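You operate a simulated robot arm through the tools that you are given. There is no shell and no other tool. Be economical: measure what you need, move in short steps, check, and stop when the job is done.

You are at the controls of a simulated two-armed robot. One attempt, no reset.

TASK
Open the upper drawer of the grey console, take the yellow level on the steel work table top and put it away in the inside of the upper drawer of the grey console and shut the drawer again. Then take the brass plate on the steel work table top and put it away on the top of the breadboard. Do these in the order given.

It is judged by the outcome, as a careful person would: the job done as asked, and still so three seconds after it is handed in. It fails if anything else is knocked over, pushed out of place, dropped, spilled or broken.

THE ROBOT
Two 7-joint arms with two-finger parallel grippers on one trunk, on a base that drives. Base frame: it is fixed to the floor where the robot stands at the start and does not move with it; the origin is under the middle of the robot, x ahead of it, y to its left, z up. Readings come in mm, rad, newtons and seconds.
The left shoulder is at the start at [50, 209, 1096], the right one opposite. With the tool pointing down near the work surface each hand reaches from about 300 to 920 mm from the robot's upright axis, wherever it stands, measured 20 degrees to its own side. Places, roughly: brass plate [750, 8250, 750]; inside of the upper drawer of the grey console [900, 0, 600]; top of the breadboard [900, 1500, 800]; upper drawer of the grey console [800, 0, 700]; yellow level [750, 8000, 750]. Payload 4.4 kg a hand.
Tool frame (each hand has its own): the origin (TCP) lies between the finger pads and is the grasp point; the fingertips stand 23 mm ahead of it; z points along the fingers, y is the line along which they close. The gripper opens to 94 mm. The fingers are 38 mm wide and 10 mm thick; the gripper's body (54 by 96 mm) begins 39 mm behind the TCP.
Orientation is that of the tool frame in the base frame, as [roll, pitch, yaw] about the fixed x, y, z axes, in that order (R = Rz(yaw) Ry(pitch) Rx(roll)). With the fingers straight down and closing along the base's y, the tool's x points along the base's -x, its y along +y and its z along -z.

THE INTERFACE
- The arms move only by the tool apply_moves. It takes "left_commands", "right_commands" or both (then of equal length, played together; a hand with none holds still); each is a list of rows, each a list of 7 numbers: the opening, from 0 (shut) to 1 (fully open), then the shift along the tool's x, y, z in cm, then the turn, a rotation vector about the tool's x, y, z in rad. In form: [[hand, tx, ty, tz, ax, ay, az], ...]. A call has 1 to 10 rows; each row is the pose to reach, as a shift and turn from the pose commanded when the call began, along the tool's axes at that moment. Each row takes 0.2 s and may step no farther than 50 mm and 0.15 rad from the row before; otherwise, or with a gripper value out of range, the whole call is refused. A pose out of reach is approached as far as the arm can. The call stops where the force on the tool passes 40 N (or 10 N more than at its start, if that is more) or the arm is blocked; 0.2 s more then pass. The fingers move at their own pace (about 108 mm/s each) and stop on an object; they squeeze with about 24 N. The grip force told is the motor's: it shows also when the fingers shut on nothing. Time passes only in rows, and 0.2 s behind the last, so rows that repeat a pose let the fingers close. The reply holds the time, the measured pose of the TCP, the force on the tool along the base axes, the opening and the grip force, in the units named above and with some noise, with the torque about the TCP (base axes, N m) and any sound that the robot's microphone picked up.
- Cameras (640 x 400 px; columns grow to the right, rows downward): "scene" is now at [155.6, 5.7, 1265.4]; the picture's right is [0.06, -1.00, 0.00], its down [-0.60, -0.04, -0.80] and it looks along [0.80, 0.05, -0.60] (base axes); focal length 276 px, centre (320, 200). "left" rides on the left gripper at [86, -16, -74] in its tool frame; the picture's right is [0.18, 0.98, 0.00], its down [-0.58, 0.11, -0.81] and it looks along [-0.79, 0.15, 0.59] (tool axes); focal length 243 px, centre (320, 200). "right" rides on the right gripper at [86, 16, -74] in its tool frame; the picture's right is [-0.18, 0.98, 0.00], its down [-0.58, -0.11, -0.81] and it looks along [-0.79, -0.15, 0.59] (tool axes); focal length 243 px, centre (320, 200). There is no depth. A picture from a camera that has moved, and an enlarged one, comes with that camera's place and axes in the base frame and with its lens.
- camera(camera): a new picture of that camera. The clock stands still meanwhile.
- raise_lower(by): slides the trunk up (or, below 0, down) by that many mm; the arms and the scene camera ride with it, the base frame stays. It gives what a move gives, with no picture.
- drive_base(legs): drives the robot by 1 to 6 legs, each [ahead, left, turn to the left] in mm, mm and rad, along the robot's own axes; the way and the turn of a leg run together, so that a leg with both is an arc; at most 1500 mm and 3.142 rad a leg. The arms and the cameras ride along, it lands a little off, and it stops where it bumps. It gives what a move gives.
- turn_head(pan, tilt): turns the head with the scene camera to pan (to the left, within 1.396 rad either way) and tilt (down, from -0.506 to 1.204), counted from straight ahead of the robot. It gives what a move gives.
- inspect(camera, box): a new picture of the part [left, top, right, bottom] of that camera's present view, enlarged. The clock stands still meanwhile.
- hand_in(): hands the job in; it is judged then, once.

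Work in short steps. Places have to be worked out from the pictures, the camera data and where the tool is seen: move nearer, look again, correct. Check each grasp and each placing, and mend what went wrong. You have 165 turns and 138 pictures in all, those below and enlarged ones among them. Open the grippers and draw the arms clear of the work before you hand the job in, unless the task says otherwise; then end with one line.

The tools are called after ">>>" as name(argument=value, ...) on one line, values as JSON. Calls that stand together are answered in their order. apply_moves: Moves the arms, as the interface text tells. Its arguments: {"type":"object","properties":{"left_commands":{"type":"array"},"right_commands":{"type":"array"}},"required":[]} The other tools are called the same way: raise_lower (by) slides the trunk up or down; drive_base (legs) drives the base; turn_head (pan, tilt) turns the head that bears the scene camera; camera (camera) takes a picture; inspect (camera, box) takes an enlarged picture of a part of a camera's view; hand_in () hands the job in.

At the start:

```text
time: 0.0
left_tool_pos: [576.7, 311.7, 986.8]
left_tcp_rot: [-3.141, 0.001, 3.141]
left_force: [-0.2, -0.2, 0.8]
left_torque: [-0.01, 0.01, -0.03]
left_opening: 94.0
left_grip_force: 0.0
right_tool_pos: [630.7, -219.9, 918.3]
right_tcp_rot: [3.141, 0.0, -3.14]
right_force: [0.7, 0.9, -0.5]
right_torque: [0.02, -0.01, 0.0]
right_opening: 94.0
right_grip_force: 0.1
trunk travel left (down, up): [-175.0, 388.0]
robot x, y, heading: [-3.6, -1.6, 0.0]
head pan, tilt: [0.059, 0.641]
```

scene: 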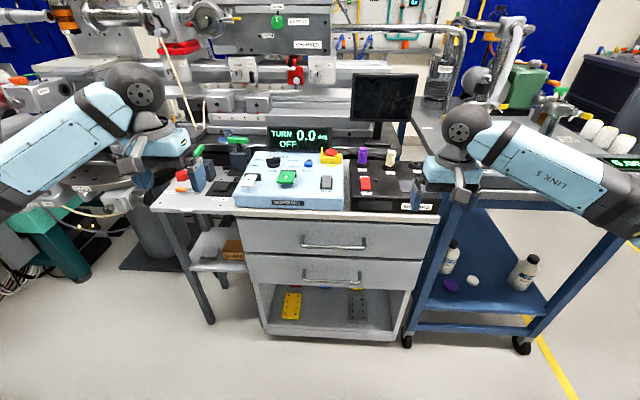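
right: 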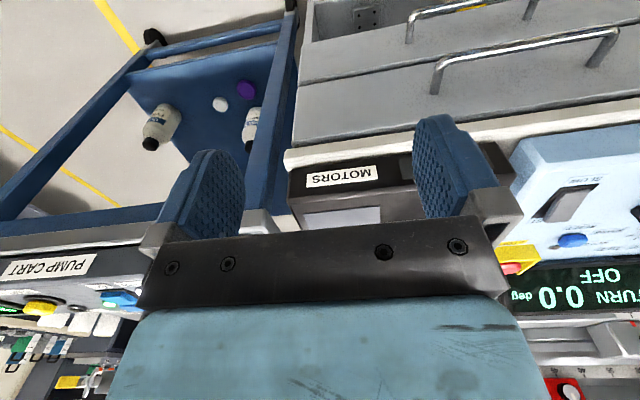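
left: 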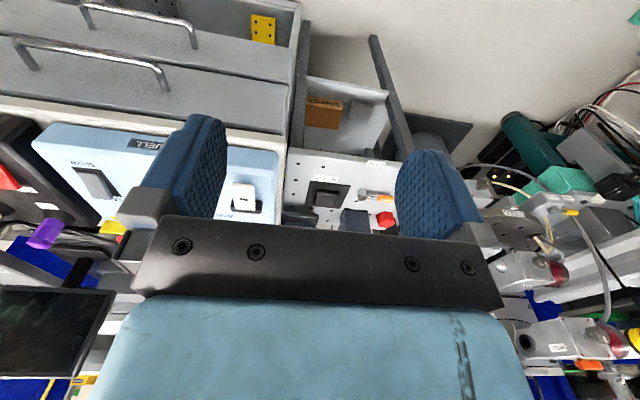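

I'll take a closer look at the upper drawer and its handle.

>>> inspect(camera="scene", box=[230, 180, 450, 320])

>>> inspect(camera="right", box=[290, 0, 640, 220])

```text
2.86 times, centred on (340, 250) of scene
camera zoom: at [155.6, 5.7, 1265.4], right [0.06, -1.0, 0.0], down [-0.6, -0.04, -0.8], along [0.8, 0.05, -0.6], focal length 788 px, centre (263, 57)
```

zoom: 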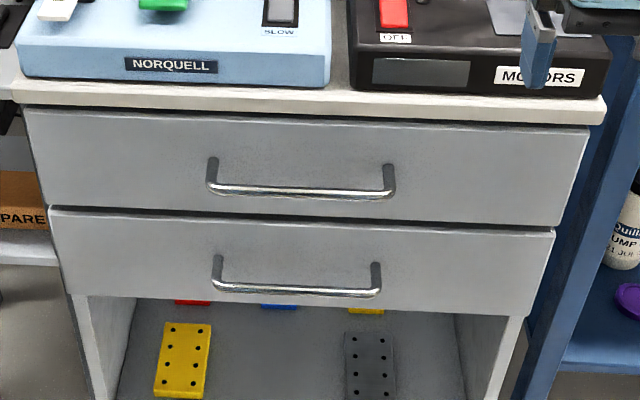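

```text
1.82 times, centred on (465, 110) of right
camera zoom: at [542.6, -203.2, 993.3], right [0.18, 0.98, 0.0], down [0.58, -0.11, 0.81], along [0.79, -0.15, -0.59], focal length 441 px, centre (56, 364)
```

zoom: 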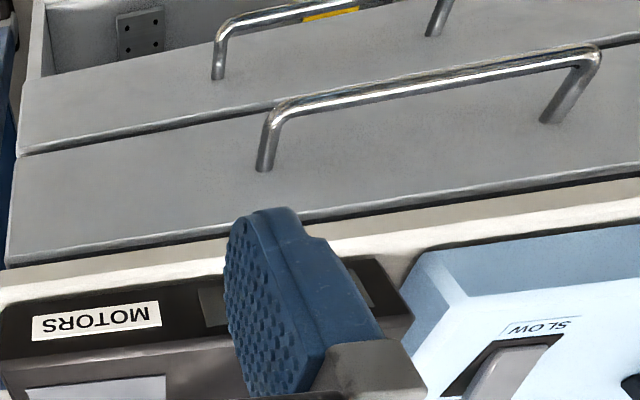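

The handle bar triangulates to about x=692, z=702, spanning y -85..+85, with the drawer face near x=732. I'll turn the right hand forward and down so it closes vertically, pulling back from the console first.

>>> apply_moves(right_commands=[[0.45, 1.5, 1.5, 0, -0.0628, -0.0628, 0.1086], [0.45, 3, 3, 0, -0.1256, -0.1256, 0.2172], [0.45, 4.5, 4.5, 0, -0.1884, -0.1884, 0.3258], [0.45, 6, 6, 0, -0.2512, -0.2512, 0.4344], [0.45, 7.5, 7.5, 0, -0.314, -0.314, 0.543], [0.45, 9, 9, 0, -0.3768, -0.3768, 0.6516], [0.45, 10, 10.5, 0, -0.4396, -0.4396, 0.7602], [0.45, 10, 12, 0, -0.5024, -0.5024, 0.8688], [0.45, 10, 13.5, 0, -0.5652, -0.5652, 0.9774], [0.45, 10, 15, 0, -0.628, -0.628, 1.086]])

```text
time: 2.2
left_tool_pos: [576.2, 313.2, 985.4]
left_tcp_rot: [-3.141, 0.0, -3.14]
left_force: [0.1, -0.3, -0.3]
left_torque: [-0.01, 0.02, -0.02]
left_opening: 93.9
left_grip_force: 0.0
right_tool_pos: [529.8, -70.5, 919.7]
right_tcp_rot: [2.309, 0.153, 1.915]
right_force: [0.0, 0.8, -0.8]
right_torque: [0.01, 0.01, -0.02]
right_opening: 42.4
right_grip_force: 0.0
trunk travel left (down, up): [-175.0, 388.0]
robot x, y, heading: [-0.9, -2.7, -0.001]
head pan, tilt: [0.059, 0.641]
```

Tracking well. I'll finish the remaining three rotation rows.

>>> apply_moves(right_commands=[[0.45, 0, 0, 0, -0.0628, -0.0628, 0.1086], [0.45, 0, 0, 0, -0.1256, -0.1256, 0.2172], [0.45, 0, 0, 0, -0.1884, -0.1884, 0.3258], [0.45, 0, 0, 0, -0.1884, -0.1884, 0.3258]])

>>> camera(camera="right")

```text
time: 3.2
left_tool_pos: [576.5, 312.3, 987.7]
left_tcp_rot: [3.142, -0.001, 3.141]
left_force: [0.0, 0.4, -0.1]
left_torque: [0.01, 0.0, -0.02]
left_opening: 94.0
left_grip_force: 0.1
right_tool_pos: [530.6, -71.8, 918.9]
right_tcp_rot: [2.091, 0.0, 1.57]
right_force: [-0.2, -0.2, -0.3]
right_torque: [-0.02, -0.01, 0.03]
right_opening: 42.4
right_grip_force: 0.0
trunk travel left (down, up): [-175.0, 388.0]
robot x, y, heading: [1.7, -1.3, 0.003]
head pan, tilt: [0.059, 0.641]
```

```text
132 pictures are left
camera right: at [472.4, 16.0, 970.4], right [0.49, -0.18, 0.85], down [-0.75, -0.58, 0.31], along [0.44, -0.79, -0.42], focal length 243 px, centre (320, 200)
```

right: 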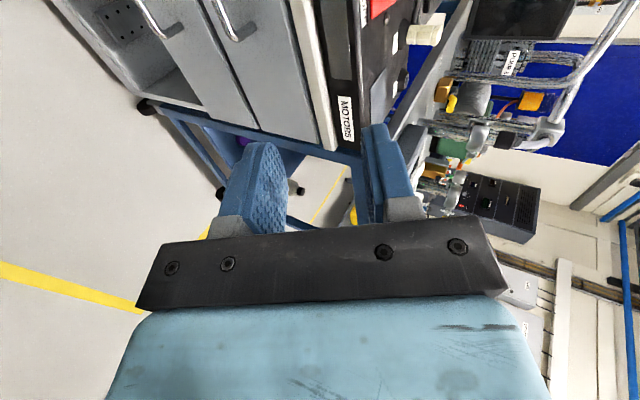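

Orientation is right. Move to a pre-grasp about 60 mm behind the bar.

>>> apply_moves(right_commands=[[0.45, 1.2, -1.8, 3, 0, 0, 0], [0.45, 2.4, -3.6, 6, 0, 0, 0], [0.45, 3.6, -5.4, 9, 0, 0, 0], [0.45, 4.8, -7.2, 12, 0, 0, 0], [0.45, 6, -9, 15, 0, 0, 0], [0.45, 7.1, -10.7, 18.2, 0, 0, 0], [0.45, 7.1, -10.7, 18.2, 0, 0, 0]])

>>> camera(camera="right")

>>> inspect(camera="scene", box=[230, 180, 450, 320])

```text
time: 4.8
left_tool_pos: [576.4, 311.3, 987.2]
left_tcp_rot: [3.141, 0.002, -3.141]
left_force: [-0.1, -0.3, -0.5]
left_torque: [0.03, 0.02, 0.04]
left_opening: 94.2
left_grip_force: 0.1
right_tool_pos: [634.4, -1.4, 736.4]
right_tcp_rot: [2.091, 0.0, 1.57]
right_force: [-0.2, -0.2, -0.1]
right_torque: [0.03, 0.0, -0.01]
right_opening: 42.1
right_grip_force: 0.1
trunk travel left (down, up): [-175.0, 388.0]
robot x, y, heading: [1.6, 1.3, -0.001]
head pan, tilt: [0.059, 0.641]
```

```text
131 pictures are left
camera right: at [578.0, 86.4, 788.5], right [0.49, -0.18, 0.85], down [-0.75, -0.58, 0.31], along [0.44, -0.79, -0.42], focal length 243 px, centre (320, 200)
```

right: 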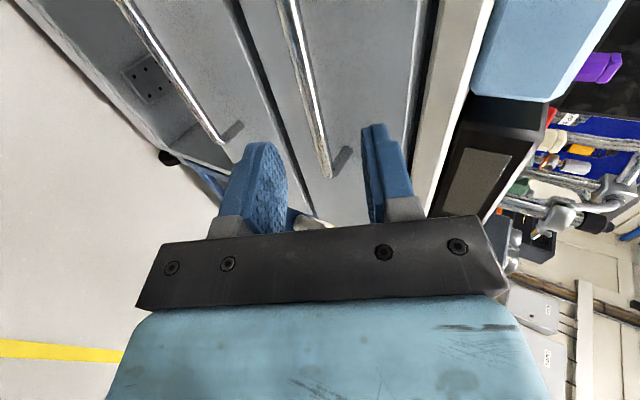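

```text
2.86 times, centred on (340, 250) of scene
camera zoom: at [155.4, 5.5, 1265.5], right [0.06, -1.0, 0.0], down [-0.6, -0.04, -0.8], along [0.8, 0.05, -0.6], focal length 788 px, centre (263, 57)
```

zoom: 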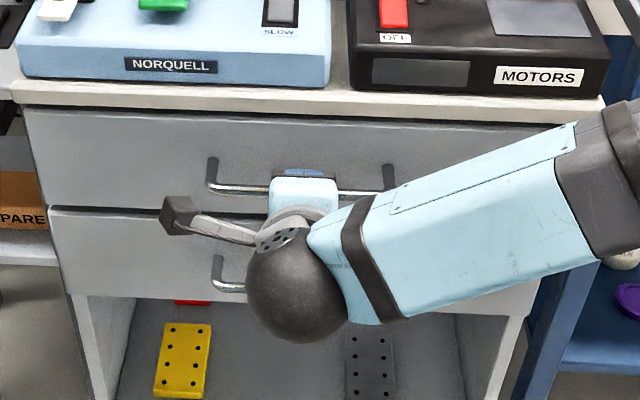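

The bar is between the fingers. Advance ~58 mm along the tool axis, then close.

>>> apply_moves(right_commands=[[0.45, 0, -0.1, 1.5, 0, 0, 0], [0.45, 0, -0.2, 3, 0, 0, 0], [0.45, 0, -0.2, 4.5, 0, 0, 0], [0.45, 0, -0.2, 5.8, 0, 0, 0], [0.45, 0, -0.2, 5.8, 0, 0, 0]])

>>> camera(camera="right")

```text
time: 6.0
left_tool_pos: [576.8, 310.7, 987.0]
left_tcp_rot: [3.14, 0.0, 3.141]
left_force: [-0.3, 0.6, -0.3]
left_torque: [0.0, -0.02, -0.01]
left_opening: 94.2
left_grip_force: 0.1
right_tool_pos: [684.1, -0.9, 704.4]
right_tcp_rot: [2.093, -0.001, 1.572]
right_force: [-0.3, -0.3, -0.2]
right_torque: [0.0, 0.03, 0.0]
right_opening: 42.4
right_grip_force: 0.0
trunk travel left (down, up): [-175.0, 388.0]
robot x, y, heading: [1.0, 2.0, 0.001]
head pan, tilt: [0.059, 0.641]
```

```text
129 pictures are left
camera right: at [626.7, 86.9, 755.4], right [0.49, -0.18, 0.85], down [-0.75, -0.58, 0.31], along [0.44, -0.79, -0.42], focal length 243 px, centre (320, 200)
```

right: 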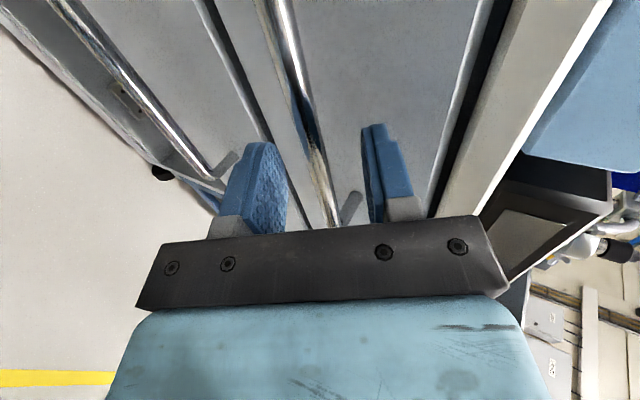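

The bar runs between the pads. Close.

>>> apply_moves(right_commands=[[0, 0, 0, 0.2, 0, 0, 0], [0, 0, 0, 0.2, 0, 0, 0], [0, 0, 0, 0.2, 0, 0, 0]])

```text
time: 6.8
left_tool_pos: [576.3, 311.3, 986.7]
left_tcp_rot: [3.141, 0.0, 3.141]
left_force: [1.1, -0.6, 0.2]
left_torque: [0.02, -0.01, 0.02]
left_opening: 94.1
left_grip_force: 0.1
right_tool_pos: [682.5, -0.5, 701.7]
right_tcp_rot: [2.096, 0.002, 1.574]
right_force: [-23.0, -4.7, -13.0]
right_torque: [-0.96, 0.5, -0.23]
right_opening: 11.9
right_grip_force: 45.3
trunk travel left (down, up): [-175.0, 388.0]
robot x, y, heading: [-1.7, 3.3, -0.001]
head pan, tilt: [0.059, 0.641]
```

Gripped (12 mm). Pull straight back 100 mm.

>>> apply_moves(right_commands=[[0, 0, -0.5, -0.87, 0, 0, 0], [0, 0, -1, -1.73, 0, 0, 0], [0, 0, -1.75, -3.03, 0, 0, 0], [0, 0, -2.5, -4.33, 0, 0, 0], [0, 0, -3.25, -5.63, 0, 0, 0], [0, 0, -4, -6.93, 0, 0, 0], [0, 0, -5, -8.66, 0, 0, 0]])

>>> camera(camera="scene")

```text
time: 8.4
left_tool_pos: [578.5, 312.2, 985.1]
left_tcp_rot: [-3.141, 0.0, -3.141]
left_force: [-0.6, -0.4, 0.1]
left_torque: [0.02, 0.01, 0.03]
left_opening: 94.3
left_grip_force: 0.1
right_tool_pos: [587.9, -0.7, 701.0]
right_tcp_rot: [2.098, 0.001, 1.571]
right_force: [-1.7, -3.0, -25.2]
right_torque: [-1.2, 0.48, -0.37]
right_opening: 11.8
right_grip_force: 45.1
trunk travel left (down, up): [-175.0, 388.0]
robot x, y, heading: [-2.2, 1.9, 0.001]
head pan, tilt: [0.059, 0.641]
```

```text
128 pictures are left
camera scene: at [157.9, 5.6, 1264.9], right [0.06, -1.0, 0.0], down [-0.6, -0.04, -0.8], along [0.8, 0.05, -0.6], focal length 276 px, centre (320, 200)
```

scene: 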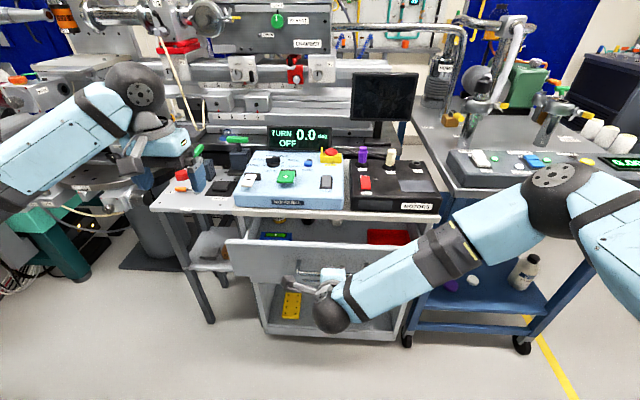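

The drawer slides freely; there are items inside already. Pull another 120 mm.

>>> apply_moves(right_commands=[[0, 0, -0.75, -1.3, 0, 0, 0], [0, 0, -1.5, -2.6, 0, 0, 0], [0, 0, -2.25, -3.9, 0, 0, 0], [0, 0, -3, -5.2, 0, 0, 0], [0, 0, -3.75, -6.5, 0, 0, 0], [0, 0, -4.5, -7.8, 0, 0, 0], [0, 0, -5.25, -9.1, 0, 0, 0], [0, 0, -6, -10.4, 0, 0, 0]])

>>> camera(camera="scene")

```text
time: 9.2
left_tool_pos: [578.2, 311.6, 985.2]
left_tcp_rot: [3.14, -0.003, 3.139]
left_force: [-0.8, 0.8, 0.2]
left_torque: [0.0, 0.01, 0.0]
left_opening: 94.0
left_grip_force: 0.0
right_tool_pos: [544.0, -0.9, 701.3]
right_tcp_rot: [2.103, 0.003, 1.573]
right_force: [-2.8, 2.0, -20.6]
right_torque: [0.04, 0.42, 0.26]
right_opening: 11.4
right_grip_force: 44.8
trunk travel left (down, up): [-175.0, 388.0]
robot x, y, heading: [3.0, 0.5, 0.001]
head pan, tilt: [0.059, 0.641]
stopped in row 3 (right hand): the force on the tool passed its limit at 42 N (the readings are from after the stop); the commanded pose is now the measured one
```

```text
127 pictures are left
camera scene: at [156.5, 6.0, 1265.6], right [0.06, -1.0, 0.0], down [-0.6, -0.04, -0.8], along [0.8, 0.05, -0.6], focal length 276 px, centre (320, 200)
```

scene: 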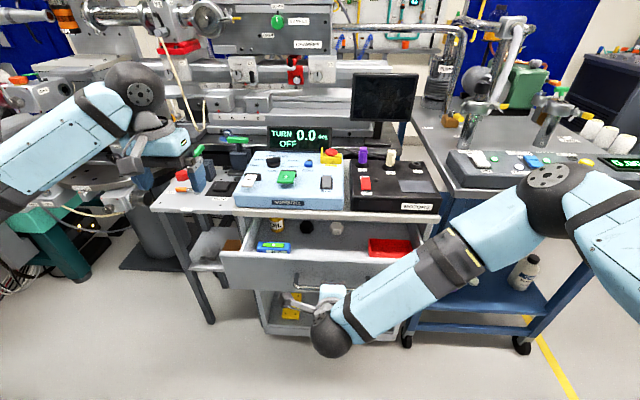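

Opened ~140 mm; the stop may be force build-up or the end stop. Try a little more slowly.

>>> apply_moves(right_commands=[[0, 0, -0.5, -0.87, 0, 0, 0], [0, 0, -1, -1.73, 0, 0, 0], [0, 0, -1.5, -2.6, 0, 0, 0], [0, 0, -2, -3.46, 0, 0, 0], [0, 0, -2.5, -4.33, 0, 0, 0], [0, 0, -3, -5.2, 0, 0, 0], [0, 0, -3.5, -6.06, 0, 0, 0], [0, 0, -4, -6.93, 0, 0, 0]])

>>> inspect(camera="scene", box=[210, 200, 430, 340])

```text
time: 11.0
left_tool_pos: [578.0, 312.2, 984.8]
left_tcp_rot: [-3.141, -0.003, 3.14]
left_force: [0.7, 0.0, 0.5]
left_torque: [0.01, 0.01, 0.02]
left_opening: 94.0
left_grip_force: 0.0
right_tool_pos: [466.9, -0.4, 701.0]
right_tcp_rot: [2.101, 0.005, 1.572]
right_force: [-0.1, 5.4, -37.5]
right_torque: [-0.62, 0.69, -0.07]
right_opening: 11.9
right_grip_force: 44.5
trunk travel left (down, up): [-175.0, 388.0]
robot x, y, heading: [-0.4, -4.7, 0.001]
head pan, tilt: [0.059, 0.641]
```

```text
2.86 times, centred on (320, 270) of scene
camera zoom: at [158.6, 6.1, 1264.8], right [0.06, -1.0, 0.0], down [-0.6, -0.04, -0.8], along [0.8, 0.05, -0.6], focal length 788 px, centre (320, 0)
```

zoom: 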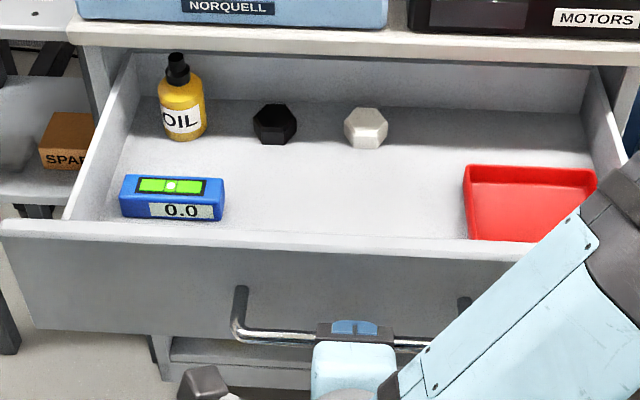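

Opened about 220 mm with clear floor space between the blue level and red tray. Relax the upward load, release the handle and back off.

>>> apply_moves(right_commands=[[0, 0, -0.3, 0.15, 0, 0, 0], [0.4, 0, -0.3, 0.15, 0, 0, 0], [0.4, 0, -0.3, 0.15, 0, 0, 0], [0.4, 0, -0.3, -1.5, 0, 0, 0], [0.4, 0, -0.3, -4, 0, 0, 0], [0.4, 0, -0.3, -7, 0, 0, 0]])

>>> camera(camera="scene")

```text
time: 12.4
left_tool_pos: [574.8, 311.9, 985.9]
left_tcp_rot: [3.141, 0.002, -3.141]
left_force: [0.7, 0.1, -0.5]
left_torque: [0.0, 0.03, -0.03]
left_opening: 93.8
left_grip_force: 0.0
right_tool_pos: [404.2, -1.0, 737.9]
right_tcp_rot: [2.096, 0.0, 1.572]
right_force: [-0.4, 0.0, 0.4]
right_torque: [0.01, 0.0, 0.02]
right_opening: 37.7
right_grip_force: 0.1
trunk travel left (down, up): [-175.0, 388.0]
robot x, y, heading: [-3.1, 3.2, 0.006]
head pan, tilt: [0.059, 0.641]
```

```text
125 pictures are left
camera scene: at [155.4, 5.7, 1265.5], right [0.06, -1.0, 0.0], down [-0.6, -0.04, -0.8], along [0.8, 0.05, -0.6], focal length 276 px, centre (320, 200)
```

scene: 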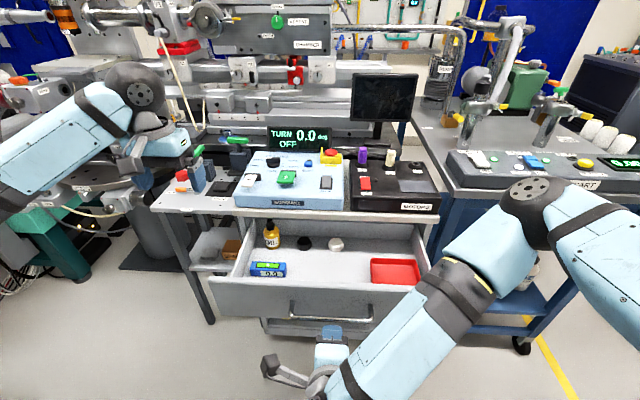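

Released; drawer stays open. Back off 600 mm and look to the left along the route.

>>> drive_base(legs=[[-600, 0, 0]])

>>> turn_head(pan=1.2, tilt=0.4)

>>> camera(camera="scene")

```text
time: 15.8
left_tool_pos: [-27.3, 313.1, 987.1]
left_tcp_rot: [-3.139, 0.0, -3.139]
left_force: [-1.1, -0.9, -0.5]
left_torque: [-0.01, -0.03, 0.01]
left_opening: 94.0
left_grip_force: 0.0
right_tool_pos: [-199.3, -1.6, 738.1]
right_tcp_rot: [2.096, 0.0, 1.573]
right_force: [0.2, -0.1, 0.0]
right_torque: [0.0, 0.05, 0.0]
right_opening: 37.8
right_grip_force: 0.0
trunk travel left (down, up): [-175.0, 388.0]
robot x, y, heading: [-601.9, -0.6, 0.007]
head pan, tilt: [0.059, 0.641]
```

```text
time: 17.1
left_tool_pos: [-28.7, 312.8, 986.2]
left_tcp_rot: [3.141, 0.001, -3.138]
left_force: [0.0, 0.5, -0.8]
left_torque: [0.0, -0.02, -0.01]
left_opening: 94.0
left_grip_force: 0.0
right_tool_pos: [-199.9, -2.0, 738.5]
right_tcp_rot: [2.096, 0.0, 1.574]
right_force: [0.1, -0.4, -0.1]
right_torque: [-0.01, 0.02, 0.01]
right_opening: 37.4
right_grip_force: 0.0
trunk travel left (down, up): [-175.0, 388.0]
robot x, y, heading: [-601.6, 0.3, 0.006]
head pan, tilt: [1.201, 0.4]
```

```text
124 pictures are left
camera scene: at [-501.4, 86.1, 1287.2], right [0.93, -0.36, 0.0], down [-0.14, -0.36, -0.92], along [0.33, 0.86, -0.39], focal length 276 px, centre (320, 200)
```

scene: 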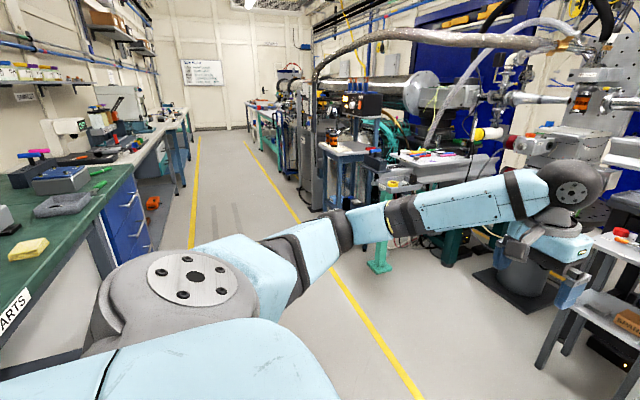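

The aisle runs along y between yellow lines at x≈-830 and x≈200. First restore the right hand to pointing down and compact.

>>> apply_moves(right_commands=[[0.5, -2.1, 2, -0.6, 0.0628, 0.0628, -0.1086], [0.5, -4.2, 4, -1.2, 0.1256, 0.1256, -0.2172], [0.5, -6.3, 6, -1.8, 0.1884, 0.1884, -0.3258], [0.5, -8.4, 8, -2.4, 0.2512, 0.2512, -0.4344], [0.5, -10.5, 10, -3.0, 0.314, 0.314, -0.543], [0.5, -12.6, 12, -3.6, 0.3768, 0.3768, -0.6516], [0.5, -14.7, 14, -4.2, 0.4396, 0.4396, -0.7602], [0.5, -16.8, 16, -4.8, 0.5024, 0.5024, -0.8688], [0.5, -18.9, 18, -5.4, 0.5652, 0.5652, -0.9774], [0.5, -21, 20, -6, 0.628, 0.628, -1.086]])

>>> apply_moves(right_commands=[[0.5, 0, 0, 0, 0.0628, 0.0628, -0.1086], [0.5, 0, 0, 0, 0.1256, 0.1256, -0.2172], [0.5, 0, 0, 0, 0.1884, 0.1884, -0.3258], [0.5, 0, 0, 0, 0.1884, 0.1884, -0.3258]])

```text
time: 19.4
left_tool_pos: [-28.7, 313.1, 985.0]
left_tcp_rot: [3.141, -0.001, -3.139]
left_force: [0.5, -0.3, 0.3]
left_torque: [-0.02, -0.05, 0.02]
left_opening: 93.9
left_grip_force: 0.0
right_tool_pos: [-151.5, -210.3, 941.1]
right_tcp_rot: [2.927, 0.149, 2.804]
right_force: [-0.1, 0.2, 0.5]
right_torque: [0.0, 0.01, 0.02]
right_opening: 46.7
right_grip_force: 0.0
trunk travel left (down, up): [-175.0, 388.0]
robot x, y, heading: [-607.4, -1.6, -0.0]
head pan, tilt: [1.201, 0.4]
```

```text
time: 20.4
left_tool_pos: [-27.7, 313.2, 986.0]
left_tcp_rot: [-3.14, 0.0, -3.139]
left_force: [0.2, 0.0, 0.5]
left_torque: [0.02, 0.03, -0.02]
left_opening: 93.9
left_grip_force: 0.2
right_tool_pos: [-150.6, -211.5, 940.7]
right_tcp_rot: [-3.139, -0.005, -3.137]
right_force: [0.3, -0.1, 0.1]
right_torque: [-0.01, 0.02, 0.01]
right_opening: 46.9
right_grip_force: 0.0
trunk travel left (down, up): [-175.0, 388.0]
robot x, y, heading: [-604.4, -1.9, 0.002]
head pan, tilt: [1.201, 0.4]
```

Move to the aisle centre and turn to face along it, then look.

>>> drive_base(legs=[[250, 0, 0], [0, 0, 1.571]])

>>> turn_head(pan=0, tilt=0.35)

>>> camera(camera="scene")

```text
time: 26.1
left_tool_pos: [-690.5, 559.0, 986.0]
left_tcp_rot: [3.14, 0.0, -1.518]
left_force: [-0.2, 0.1, -0.6]
left_torque: [0.03, 0.02, -0.03]
left_opening: 93.8
left_grip_force: 0.0
right_tool_pos: [-160.1, 462.9, 940.8]
right_tcp_rot: [-3.139, -0.003, -1.519]
right_force: [0.0, -0.3, -0.7]
right_torque: [0.02, 0.01, -0.03]
right_opening: 47.1
right_grip_force: 0.0
trunk travel left (down, up): [-175.0, 388.0]
robot x, y, heading: [-349.8, 1.6, 1.62]
head pan, tilt: [1.201, 0.4]
```

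```text
time: 27.5
left_tool_pos: [-688.7, 559.4, 986.1]
left_tcp_rot: [-3.142, -0.002, -1.519]
left_force: [0.0, 0.1, -0.4]
left_torque: [0.0, 0.0, 0.02]
left_opening: 94.1
left_grip_force: 0.1
right_tool_pos: [-159.6, 462.7, 940.8]
right_tcp_rot: [-3.142, -0.003, -1.52]
right_force: [-0.8, 0.3, 0.1]
right_torque: [0.02, -0.02, -0.04]
right_opening: 47.1
right_grip_force: 0.0
trunk travel left (down, up): [-175.0, 388.0]
robot x, y, heading: [-346.5, -0.7, 1.625]
head pan, tilt: [0.0, 0.351]
```

```text
123 pictures are left
camera scene: at [-355.1, 161.0, 1291.7], right [1.0, 0.05, 0.0], down [0.02, -0.34, -0.94], along [-0.05, 0.94, -0.34], focal length 276 px, centre (320, 200)
```

scene: 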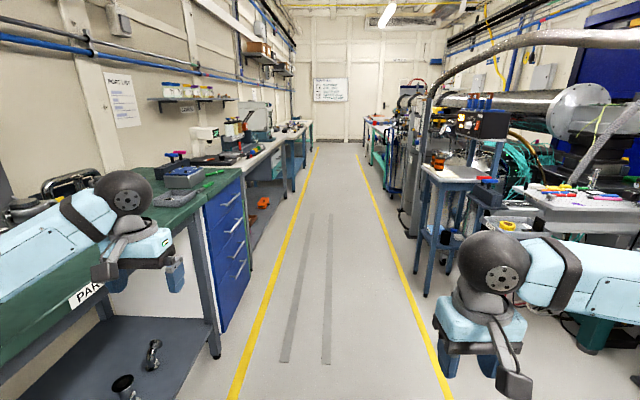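

Aisle is clear. Tuck the left hand inward, then straighten the heading and drive ahead.

>>> apply_moves(left_commands=[[0.5, 2.5, -2.5, 0, 0, 0, 0], [0.5, 5, -5, 0, 0, 0, 0], [0.5, 7.5, -7.5, 0, 0, 0, 0], [0.5, 10, -10, 0, 0, 0, 0], [0.5, 13, -12, 0, 0, 0, 0]])

>>> drive_base(legs=[[0, -60, -0.05], [1400, 0, 0], [1400, 0, 0]])

>>> camera(camera="scene")

```text
time: 28.7
left_tool_pos: [-561.0, 438.0, 984.4]
left_tcp_rot: [-3.141, 0.001, -1.519]
left_force: [-1.2, 0.5, -0.3]
left_torque: [-0.03, -0.02, 0.0]
left_opening: 46.8
left_grip_force: 0.0
right_tool_pos: [-159.9, 463.2, 941.5]
right_tcp_rot: [-3.141, -0.003, -1.519]
right_force: [0.3, 0.0, -0.9]
right_torque: [0.01, 0.01, 0.03]
right_opening: 47.0
right_grip_force: 0.0
trunk travel left (down, up): [-175.0, 388.0]
robot x, y, heading: [-347.7, -2.3, 1.622]
head pan, tilt: [0.0, 0.351]
```

```text
time: 40.5
left_tool_pos: [-412.3, 2709.3, 990.7]
left_tcp_rot: [-3.13, 0.015, -1.685]
left_force: [1.4, 1.5, -1.9]
left_torque: [-0.04, 0.03, 0.0]
left_opening: 47.0
left_grip_force: 0.1
right_tool_pos: [-0.9, 2667.1, 946.6]
right_tcp_rot: [-3.123, 0.006, -1.714]
right_force: [2.6, 0.3, -2.2]
right_torque: [-0.07, 0.12, -0.04]
right_opening: 46.9
right_grip_force: 0.1
trunk travel left (down, up): [-175.0, 388.0]
robot x, y, heading: [-264.0, 2250.9, 1.459]
head pan, tilt: [0.0, 0.351]
stopped in leg 3: the robot was blocked; the commanded pose is now the measured one
```

```text
122 pictures are left
camera scene: at [-259.5, 2397.9, 1294.9], right [0.99, -0.11, 0.01], down [-0.03, -0.33, -0.94], along [0.11, 0.94, -0.33], focal length 276 px, centre (320, 200)
```

scene: 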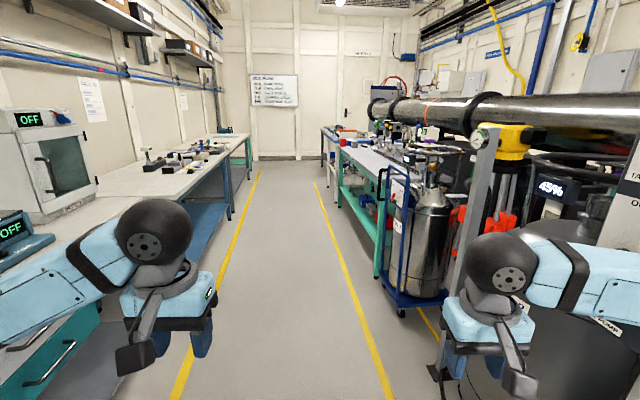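

Blocked at y≈2250 with a heading kick to the right; something on my right, probably the arm. Look there.

>>> turn_head(pan=-1.1, tilt=0.7)

>>> camera(camera="scene")

>>> camera(camera="right")

```text
time: 41.8
left_tool_pos: [-410.8, 2706.7, 991.5]
left_tcp_rot: [-3.134, 0.019, -1.683]
left_force: [0.0, -0.2, -0.7]
left_torque: [-0.03, 0.02, 0.02]
left_opening: 47.0
left_grip_force: 0.1
right_tool_pos: [-1.1, 2666.2, 946.9]
right_tcp_rot: [-3.128, 0.005, -1.71]
right_force: [0.3, 0.0, -0.6]
right_torque: [-0.04, 0.01, 0.02]
right_opening: 47.0
right_grip_force: 0.0
trunk travel left (down, up): [-175.0, 388.0]
robot x, y, heading: [-267.0, 2252.8, 1.462]
head pan, tilt: [-1.1, 0.7]
```

```text
121 pictures are left
camera scene: at [-187.4, 2332.7, 1262.7], right [0.35, -0.94, -0.01], down [-0.59, -0.21, -0.78], along [0.72, 0.28, -0.63], focal length 276 px, centre (320, 200)
```

scene: 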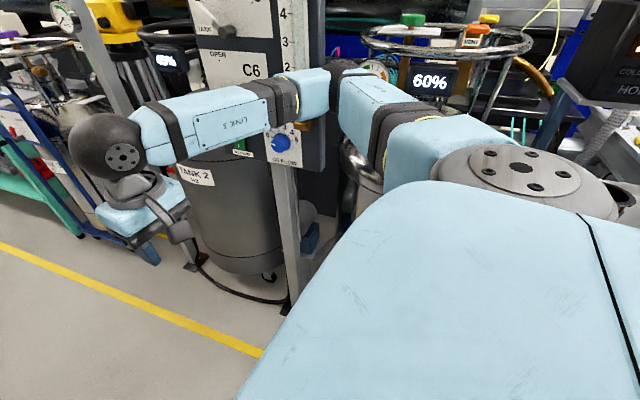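

```text
120 pictures are left
camera right: at [-30.5, 2583.0, 1020.9], right [-0.95, 0.32, -0.01], down [0.18, 0.56, 0.81], along [0.27, 0.77, -0.59], focal length 243 px, centre (320, 200)
```

right: 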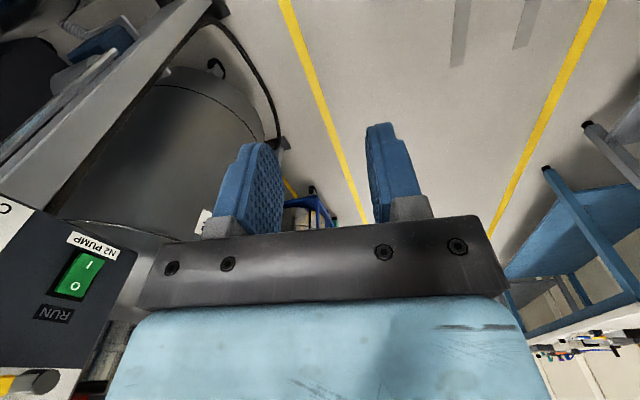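

The right elbow touched the fixed gas panel post. Back off, shift left, and straighten the heading.

>>> drive_base(legs=[[-60, 0, 0], [0, 100, 0], [0, 0, 0.11]])

>>> turn_head(pan=-1.1, tilt=0.4)

>>> camera(camera="scene")

```text
time: 44.4
left_tool_pos: [-560.2, 2652.2, 984.5]
left_tcp_rot: [3.141, -0.001, -1.573]
left_force: [-0.2, 0.3, 0.0]
left_torque: [0.0, 0.02, 0.01]
left_opening: 47.0
left_grip_force: 0.0
right_tool_pos: [-149.5, 2655.7, 936.2]
right_tcp_rot: [-3.136, -0.014, -1.595]
right_force: [-0.3, -0.1, -0.2]
right_torque: [-0.01, -0.02, 0.0]
right_opening: 46.9
right_grip_force: 0.1
trunk travel left (down, up): [-175.0, 388.0]
robot x, y, heading: [-370.1, 2204.5, 1.567]
head pan, tilt: [-1.1, 0.7]
```

```text
time: 45.2
left_tool_pos: [-558.8, 2650.3, 984.9]
left_tcp_rot: [-3.141, -0.001, -1.572]
left_force: [-0.7, 0.0, 0.1]
left_torque: [0.01, 0.03, -0.03]
left_opening: 46.9
left_grip_force: 0.1
right_tool_pos: [-148.6, 2655.7, 936.9]
right_tcp_rot: [-3.134, -0.013, -1.596]
right_force: [0.1, -0.1, -0.6]
right_torque: [-0.03, -0.01, 0.0]
right_opening: 46.9
right_grip_force: 0.0
trunk travel left (down, up): [-175.0, 388.0]
robot x, y, heading: [-370.4, 2203.2, 1.567]
head pan, tilt: [-1.1, 0.4]
```

```text
119 pictures are left
camera scene: at [-286.5, 2312.9, 1287.1], right [0.45, -0.89, 0.0], down [-0.35, -0.18, -0.92], along [0.82, 0.42, -0.39], focal length 276 px, centre (320, 200)
```

scene: 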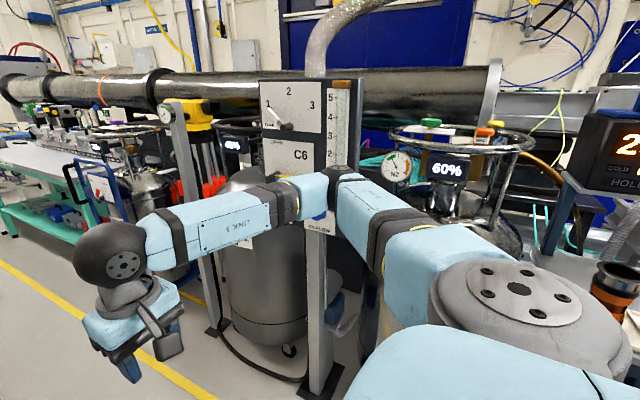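

The panel is still standing. Now extend both hands forward to draw the elbows in.

>>> apply_moves(left_commands=[[0.5, -4, 0, -0.5, 0, 0, 0], [0.5, -8, 0, -1, 0, 0, 0], [0.5, -12, 0, -1.5, 0, 0, 0], [0.5, -16, -1, -2, 0, 0, 0], [0.5, -20, -2, -2.5, 0, 0, 0], [0.5, -24, -3, -3, 0, 0, 0], [0.5, -28, -4, -3, 0, 0, 0], [0.5, -32, -4, -3, 0, 0, 0], [0.5, -36, -4, -3, 0, 0, 0]], right_commands=[[0.5, -4, 0, -0.5, 0, 0, 0], [0.5, -8, 0, -1, 0, 0, 0], [0.5, -12, 0, -1.5, 0, 0, 0], [0.5, -16, 1, -2, 0, 0, 0], [0.5, -20, 2, -2.5, 0, 0, 0], [0.5, -24, 3, -3, 0, 0, 0], [0.5, -28, 4, -3, 0, 0, 0], [0.5, -32, 5, -3, 0, 0, 0], [0.5, -36, 5, -3, 0, 0, 0]])

>>> camera(camera="scene")

```text
time: 47.2
left_tool_pos: [-518.1, 3010.6, 1013.8]
left_tcp_rot: [-3.141, 0.0, -1.575]
left_force: [0.5, 0.9, 1.0]
left_torque: [-0.01, 0.01, -0.01]
left_opening: 46.9
left_grip_force: 0.1
right_tool_pos: [-191.7, 3016.2, 960.9]
right_tcp_rot: [-3.135, -0.012, -1.598]
right_force: [-0.2, 0.4, 0.4]
right_torque: [0.01, 0.01, 0.02]
right_opening: 47.2
right_grip_force: 0.1
trunk travel left (down, up): [-175.0, 388.0]
robot x, y, heading: [-366.4, 2202.2, 1.572]
head pan, tilt: [-1.1, 0.4]
```

```text
118 pictures are left
camera scene: at [-286.3, 2313.6, 1287.0], right [0.45, -0.89, 0.0], down [-0.35, -0.18, -0.92], along [0.82, 0.42, -0.39], focal length 276 px, centre (320, 200)
```

scene: 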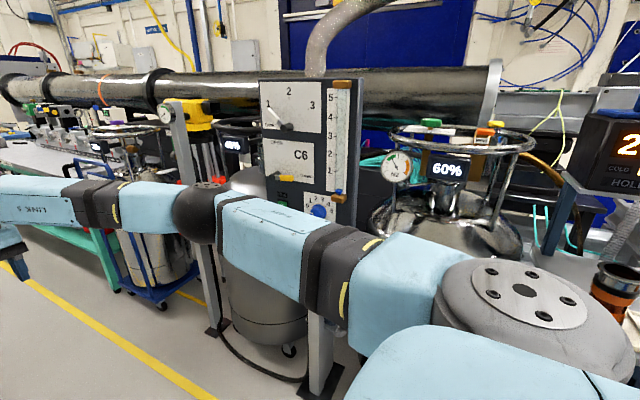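

Elbows are now tucked in and the panel is clear. Drive ahead along the aisle.

>>> turn_head(pan=0, tilt=0.4)

>>> drive_base(legs=[[1000, 0, 0], [1400, 0, 0], [1400, 0, 0]])

>>> camera(camera="scene")

```text
time: 48.6
left_tool_pos: [-517.1, 3009.0, 1014.4]
left_tcp_rot: [3.141, 0.001, -1.572]
left_force: [-0.1, -0.6, -0.6]
left_torque: [0.04, -0.01, 0.01]
left_opening: 46.7
left_grip_force: 0.0
right_tool_pos: [-191.9, 3013.7, 961.1]
right_tcp_rot: [-3.136, -0.015, -1.595]
right_force: [0.0, 0.0, -0.3]
right_torque: [0.0, 0.0, 0.03]
right_opening: 47.0
right_grip_force: 0.0
trunk travel left (down, up): [-175.0, 388.0]
robot x, y, heading: [-369.7, 2201.9, 1.569]
head pan, tilt: [0.0, 0.4]
```

```text
time: 67.1
left_tool_pos: [-712.9, 6837.2, 1014.2]
left_tcp_rot: [3.141, 0.0, -1.507]
left_force: [0.9, 0.2, -0.5]
left_torque: [0.02, -0.02, -0.02]
left_opening: 46.9
left_grip_force: 0.1
right_tool_pos: [-387.5, 6864.6, 961.4]
right_tcp_rot: [-3.135, -0.016, -1.529]
right_force: [0.0, 0.7, 0.0]
right_torque: [-0.01, -0.02, 0.01]
right_opening: 46.9
right_grip_force: 0.0
trunk travel left (down, up): [-175.0, 388.0]
robot x, y, heading: [-513.8, 6041.8, 1.637]
head pan, tilt: [0.0, 0.4]
```

```text
117 pictures are left
camera scene: at [-521.3, 6203.8, 1287.2], right [1.0, 0.06, 0.0], down [0.02, -0.39, -0.92], along [-0.06, 0.92, -0.39], focal length 276 px, centre (320, 200)
```

scene: 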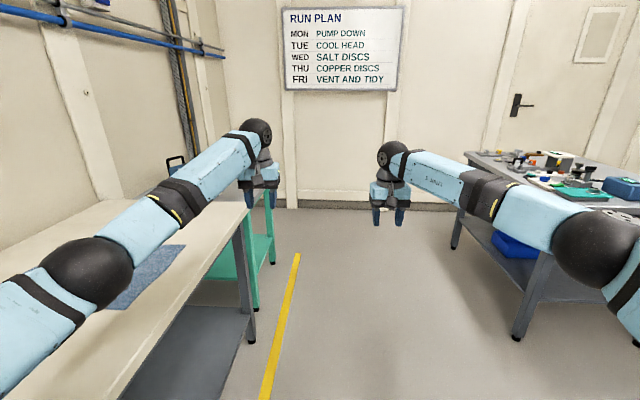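

The steel work table is at far right, front edge near x≈480. Straighten, shift right, and drive to y≈7950, then turn right to face it.

>>> drive_base(legs=[[0, 0, -0.066], [0, -150, 0], [900, 0, 0], [1000, 0, 0]])

>>> drive_base(legs=[[0, 0, -1.57]])

>>> turn_head(pan=0, tilt=0.55)

>>> camera(camera="scene")

```text
time: 78.5
left_tool_pos: [-531.9, 8726.7, 1014.6]
left_tcp_rot: [-3.14, 0.001, -1.564]
left_force: [0.8, 0.0, -0.9]
left_torque: [-0.02, -0.04, 0.03]
left_opening: 47.1
left_grip_force: 0.1
right_tool_pos: [-204.7, 8734.8, 961.2]
right_tcp_rot: [-3.136, -0.014, -1.585]
right_force: [-0.3, 0.3, 0.1]
right_torque: [-0.02, -0.01, 0.0]
right_opening: 47.0
right_grip_force: 0.1
trunk travel left (down, up): [-175.0, 388.0]
robot x, y, heading: [-375.6, 7923.3, 1.583]
head pan, tilt: [0.0, 0.4]
```

```text
time: 82.7
left_tool_pos: [427.9, 8082.5, 1014.5]
left_tcp_rot: [-3.141, 0.003, -3.127]
left_force: [0.4, -0.1, -0.6]
left_torque: [0.01, -0.01, -0.03]
left_opening: 47.2
left_grip_force: 0.1
right_tool_pos: [437.5, 7756.3, 961.3]
right_tcp_rot: [-3.135, -0.013, 3.133]
right_force: [0.0, -0.4, 0.7]
right_torque: [-0.01, 0.0, 0.01]
right_opening: 47.0
right_grip_force: 0.0
trunk travel left (down, up): [-175.0, 388.0]
robot x, y, heading: [-376.4, 7925.8, 0.012]
head pan, tilt: [0.0, 0.4]
```

```text
time: 83.4
left_tool_pos: [427.1, 8081.8, 1014.9]
left_tcp_rot: [-3.141, 0.002, -3.128]
left_force: [-0.5, -0.2, -0.5]
left_torque: [0.04, -0.03, 0.01]
left_opening: 47.0
left_grip_force: 0.0
right_tool_pos: [437.3, 7756.3, 962.0]
right_tcp_rot: [-3.134, -0.014, 3.132]
right_force: [0.1, 0.3, -0.1]
right_torque: [-0.02, 0.04, 0.0]
right_opening: 46.9
right_grip_force: 0.1
trunk travel left (down, up): [-175.0, 388.0]
robot x, y, heading: [-375.2, 7922.1, 0.012]
head pan, tilt: [0.0, 0.55]
```

```text
116 pictures are left
camera scene: at [-218.0, 7924.7, 1273.5], right [0.01, -1.0, 0.0], down [-0.52, -0.01, -0.85], along [0.85, 0.01, -0.52], focal length 276 px, centre (320, 200)
```

scene: 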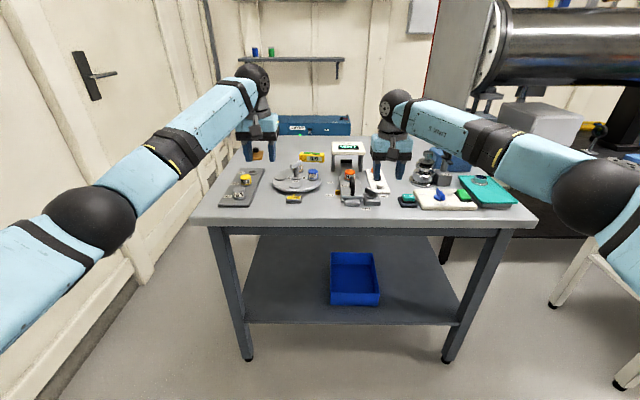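

Zoom to identify the level and the plate.

>>> inspect(camera="scene", box=[200, 130, 420, 270])

>>> inspect(camera="scene", box=[210, 140, 350, 225])

```text
2.86 times, centred on (310, 200) of scene
camera zoom: at [-218.0, 7924.7, 1273.5], right [0.01, -1.0, 0.0], down [-0.52, -0.01, -0.85], along [0.85, 0.01, -0.52], focal length 788 px, centre (349, 200)
```

zoom: 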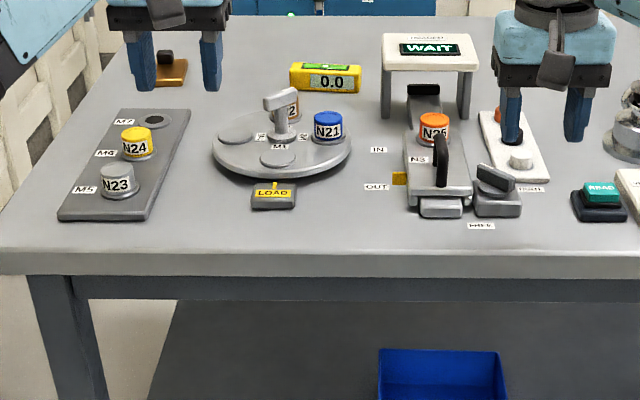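

```text
4.57 times, centred on (280, 182) of scene
camera zoom: at [-218.0, 7924.7, 1273.5], right [0.01, -1.0, 0.0], down [-0.52, -0.01, -0.85], along [0.85, 0.01, -0.52], focal length 1260 px, centre (503, 280)
```

zoom: 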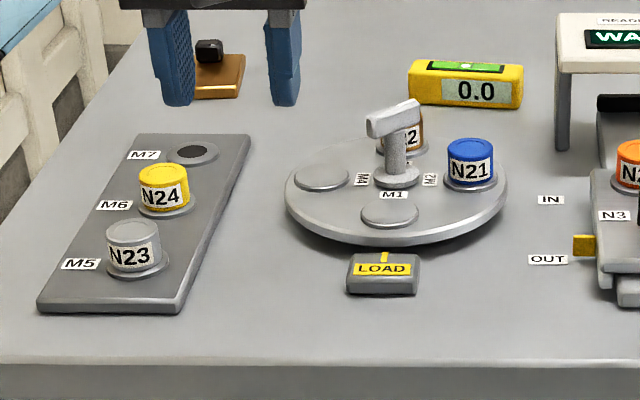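

The yellow level is at about (980, 7980) and the brass plate (with black knob) at about (1015, 8245), both at the table's far side. Retract the hands, then drive closer.

>>> apply_moves(left_commands=[[0.5, 4, 0, -0.5, 0, 0, 0], [0.5, 8, 0, -1, 0, 0, 0], [0.5, 12, 0, -1.5, 0, 0, 0], [0.5, 16, 0, -2, 0, 0, 0], [0.5, 20, 0, -2.5, 0, 0, 0], [0.5, 24, 0, -3, 0, 0, 0], [0.5, 28, 0, -3, 0, 0, 0]], right_commands=[[0.5, 4, 0, -1, 0, 0, 0], [0.5, 8, 0, -2, 0, 0, 0], [0.5, 12, 0, -3, 0, 0, 0], [0.5, 16, 0, -4, 0, 0, 0], [0.5, 20, 0, -5, 0, 0, 0], [0.5, 24, 0, -6, 0, 0, 0], [0.5, 28, 0, -7, 0, 0, 0]])

>>> drive_base(legs=[[0, -50, -0.012], [450, 0, 0]])

>>> turn_head(pan=0.15, tilt=0.7)

>>> camera(camera="scene")

>>> camera(camera="left")

```text
time: 85.0
left_tool_pos: [146.7, 8079.7, 1045.2]
left_tcp_rot: [3.14, 0.002, -3.126]
left_force: [0.0, -0.8, 0.5]
left_torque: [0.01, 0.01, 0.0]
left_opening: 47.1
left_grip_force: 0.1
right_tool_pos: [156.8, 7757.2, 1038.4]
right_tcp_rot: [-3.136, -0.013, 3.134]
right_force: [0.3, 0.3, -0.1]
right_torque: [0.02, -0.01, 0.02]
right_opening: 47.1
right_grip_force: 0.1
trunk travel left (down, up): [-175.0, 388.0]
robot x, y, heading: [-374.4, 7923.3, 0.014]
head pan, tilt: [0.0, 0.55]
```

```text
time: 88.5
left_tool_pos: [598.5, 8038.7, 1045.4]
left_tcp_rot: [-3.141, 0.001, -3.12]
left_force: [-0.3, 0.4, 0.1]
left_torque: [-0.01, -0.02, 0.02]
left_opening: 47.1
left_grip_force: 0.1
right_tool_pos: [610.8, 7716.9, 1038.0]
right_tcp_rot: [-3.134, -0.014, -3.141]
right_force: [0.5, -0.3, 0.8]
right_torque: [-0.02, 0.0, -0.02]
right_opening: 46.8
right_grip_force: 0.0
trunk travel left (down, up): [-175.0, 388.0]
robot x, y, heading: [74.8, 7874.7, 0.023]
head pan, tilt: [0.0, 0.55]
```

```text
time: 89.2
left_tool_pos: [599.0, 8039.0, 1046.1]
left_tcp_rot: [3.141, 0.001, -3.122]
left_force: [0.7, 0.8, 0.7]
left_torque: [-0.02, 0.0, 0.0]
left_opening: 47.2
left_grip_force: 0.1
right_tool_pos: [610.7, 7718.1, 1038.5]
right_tcp_rot: [-3.136, -0.011, 3.141]
right_force: [0.2, -0.5, 1.1]
right_torque: [-0.01, 0.01, -0.01]
right_opening: 47.0
right_grip_force: 0.1
trunk travel left (down, up): [-175.0, 388.0]
robot x, y, heading: [76.9, 7879.6, 0.021]
head pan, tilt: [0.15, 0.7]
```

```text
113 pictures are left
camera scene: at [227.5, 7893.6, 1260.4], right [0.17, -0.99, 0.0], down [-0.63, -0.11, -0.77], along [0.75, 0.13, -0.64], focal length 276 px, centre (320, 200)
```

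scene: 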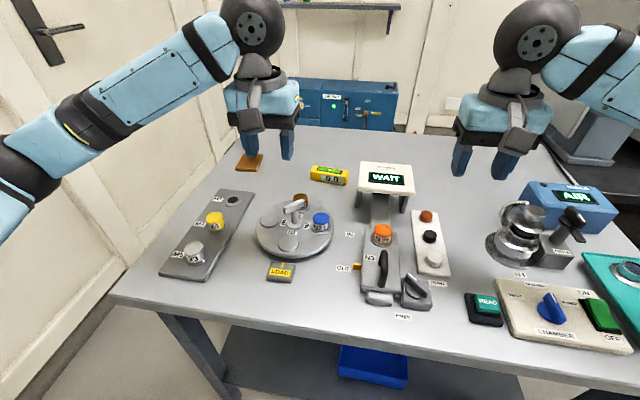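

```text
112 pictures are left
camera left: at [512.1, 8021.2, 1120.0], right [-0.21, 0.98, 0.0], down [0.58, 0.12, 0.81], along [0.79, 0.17, -0.59], focal length 243 px, centre (320, 200)
```

left: 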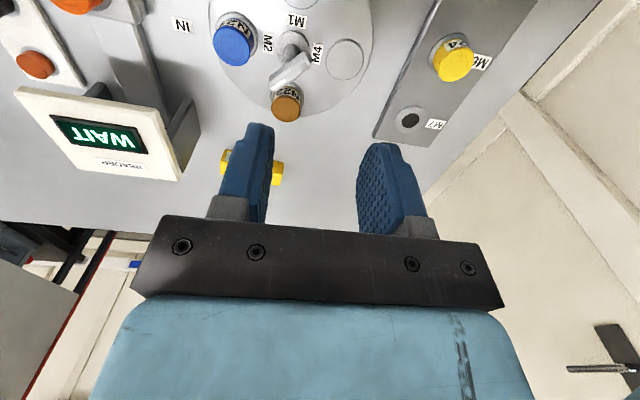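

Level is around (815–850, 7972), z ~820. I'll turn the left hand ~90° (to close along x) while moving it nearer above the level, staying high.

>>> apply_moves(left_commands=[[0.8, -1.4, -0.6, 0, 0, 0, 0.15], [0.8, -2.8, -1.2, 0, 0, 0, 0.3], [0.8, -4.2, -1.8, 0, 0, 0, 0.45], [0.8, -5.6, -2.4, 0, 0, 0, 0.6], [0.8, -7, -3, 0, 0, 0, 0.75], [0.8, -8.4, -3.6, 0, 0, 0, 0.9], [0.8, -9.8, -4.2, 0, 0, 0, 1.05], [0.8, -11.2, -4.8, 0, 0, 0, 1.2], [0.8, -12.6, -5.4, 0, 0, 0, 1.35], [0.8, -14, -6, 0, 0, 0, 1.5]])

>>> camera(camera="left")

```text
time: 91.4
left_tool_pos: [740.8, 7981.5, 1046.6]
left_tcp_rot: [-3.141, 0.0, 1.662]
left_force: [-0.3, -1.0, 0.0]
left_torque: [0.02, -0.01, 0.05]
left_opening: 75.1
left_grip_force: 0.1
right_tool_pos: [610.8, 7716.7, 1037.6]
right_tcp_rot: [-3.135, -0.015, 3.138]
right_force: [0.6, -0.9, 0.2]
right_torque: [0.02, -0.01, 0.01]
right_opening: 46.9
right_grip_force: 0.0
trunk travel left (down, up): [-175.0, 388.0]
robot x, y, heading: [75.3, 7877.6, 0.023]
head pan, tilt: [0.15, 0.7]
```

```text
111 pictures are left
camera left: at [716.6, 8066.8, 1120.5], right [0.96, 0.27, 0.0], down [0.16, -0.57, 0.81], along [0.22, -0.78, -0.59], focal length 243 px, centre (320, 200)
```

left: 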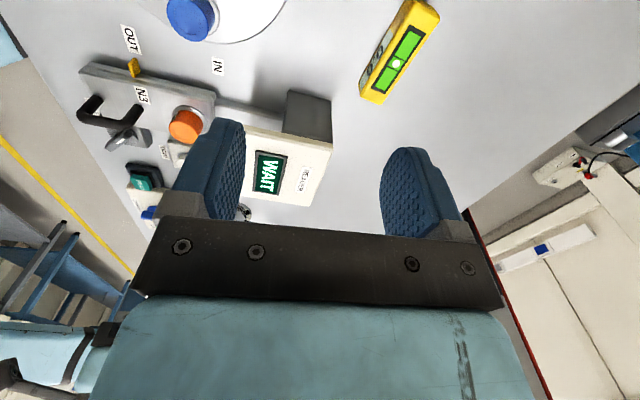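

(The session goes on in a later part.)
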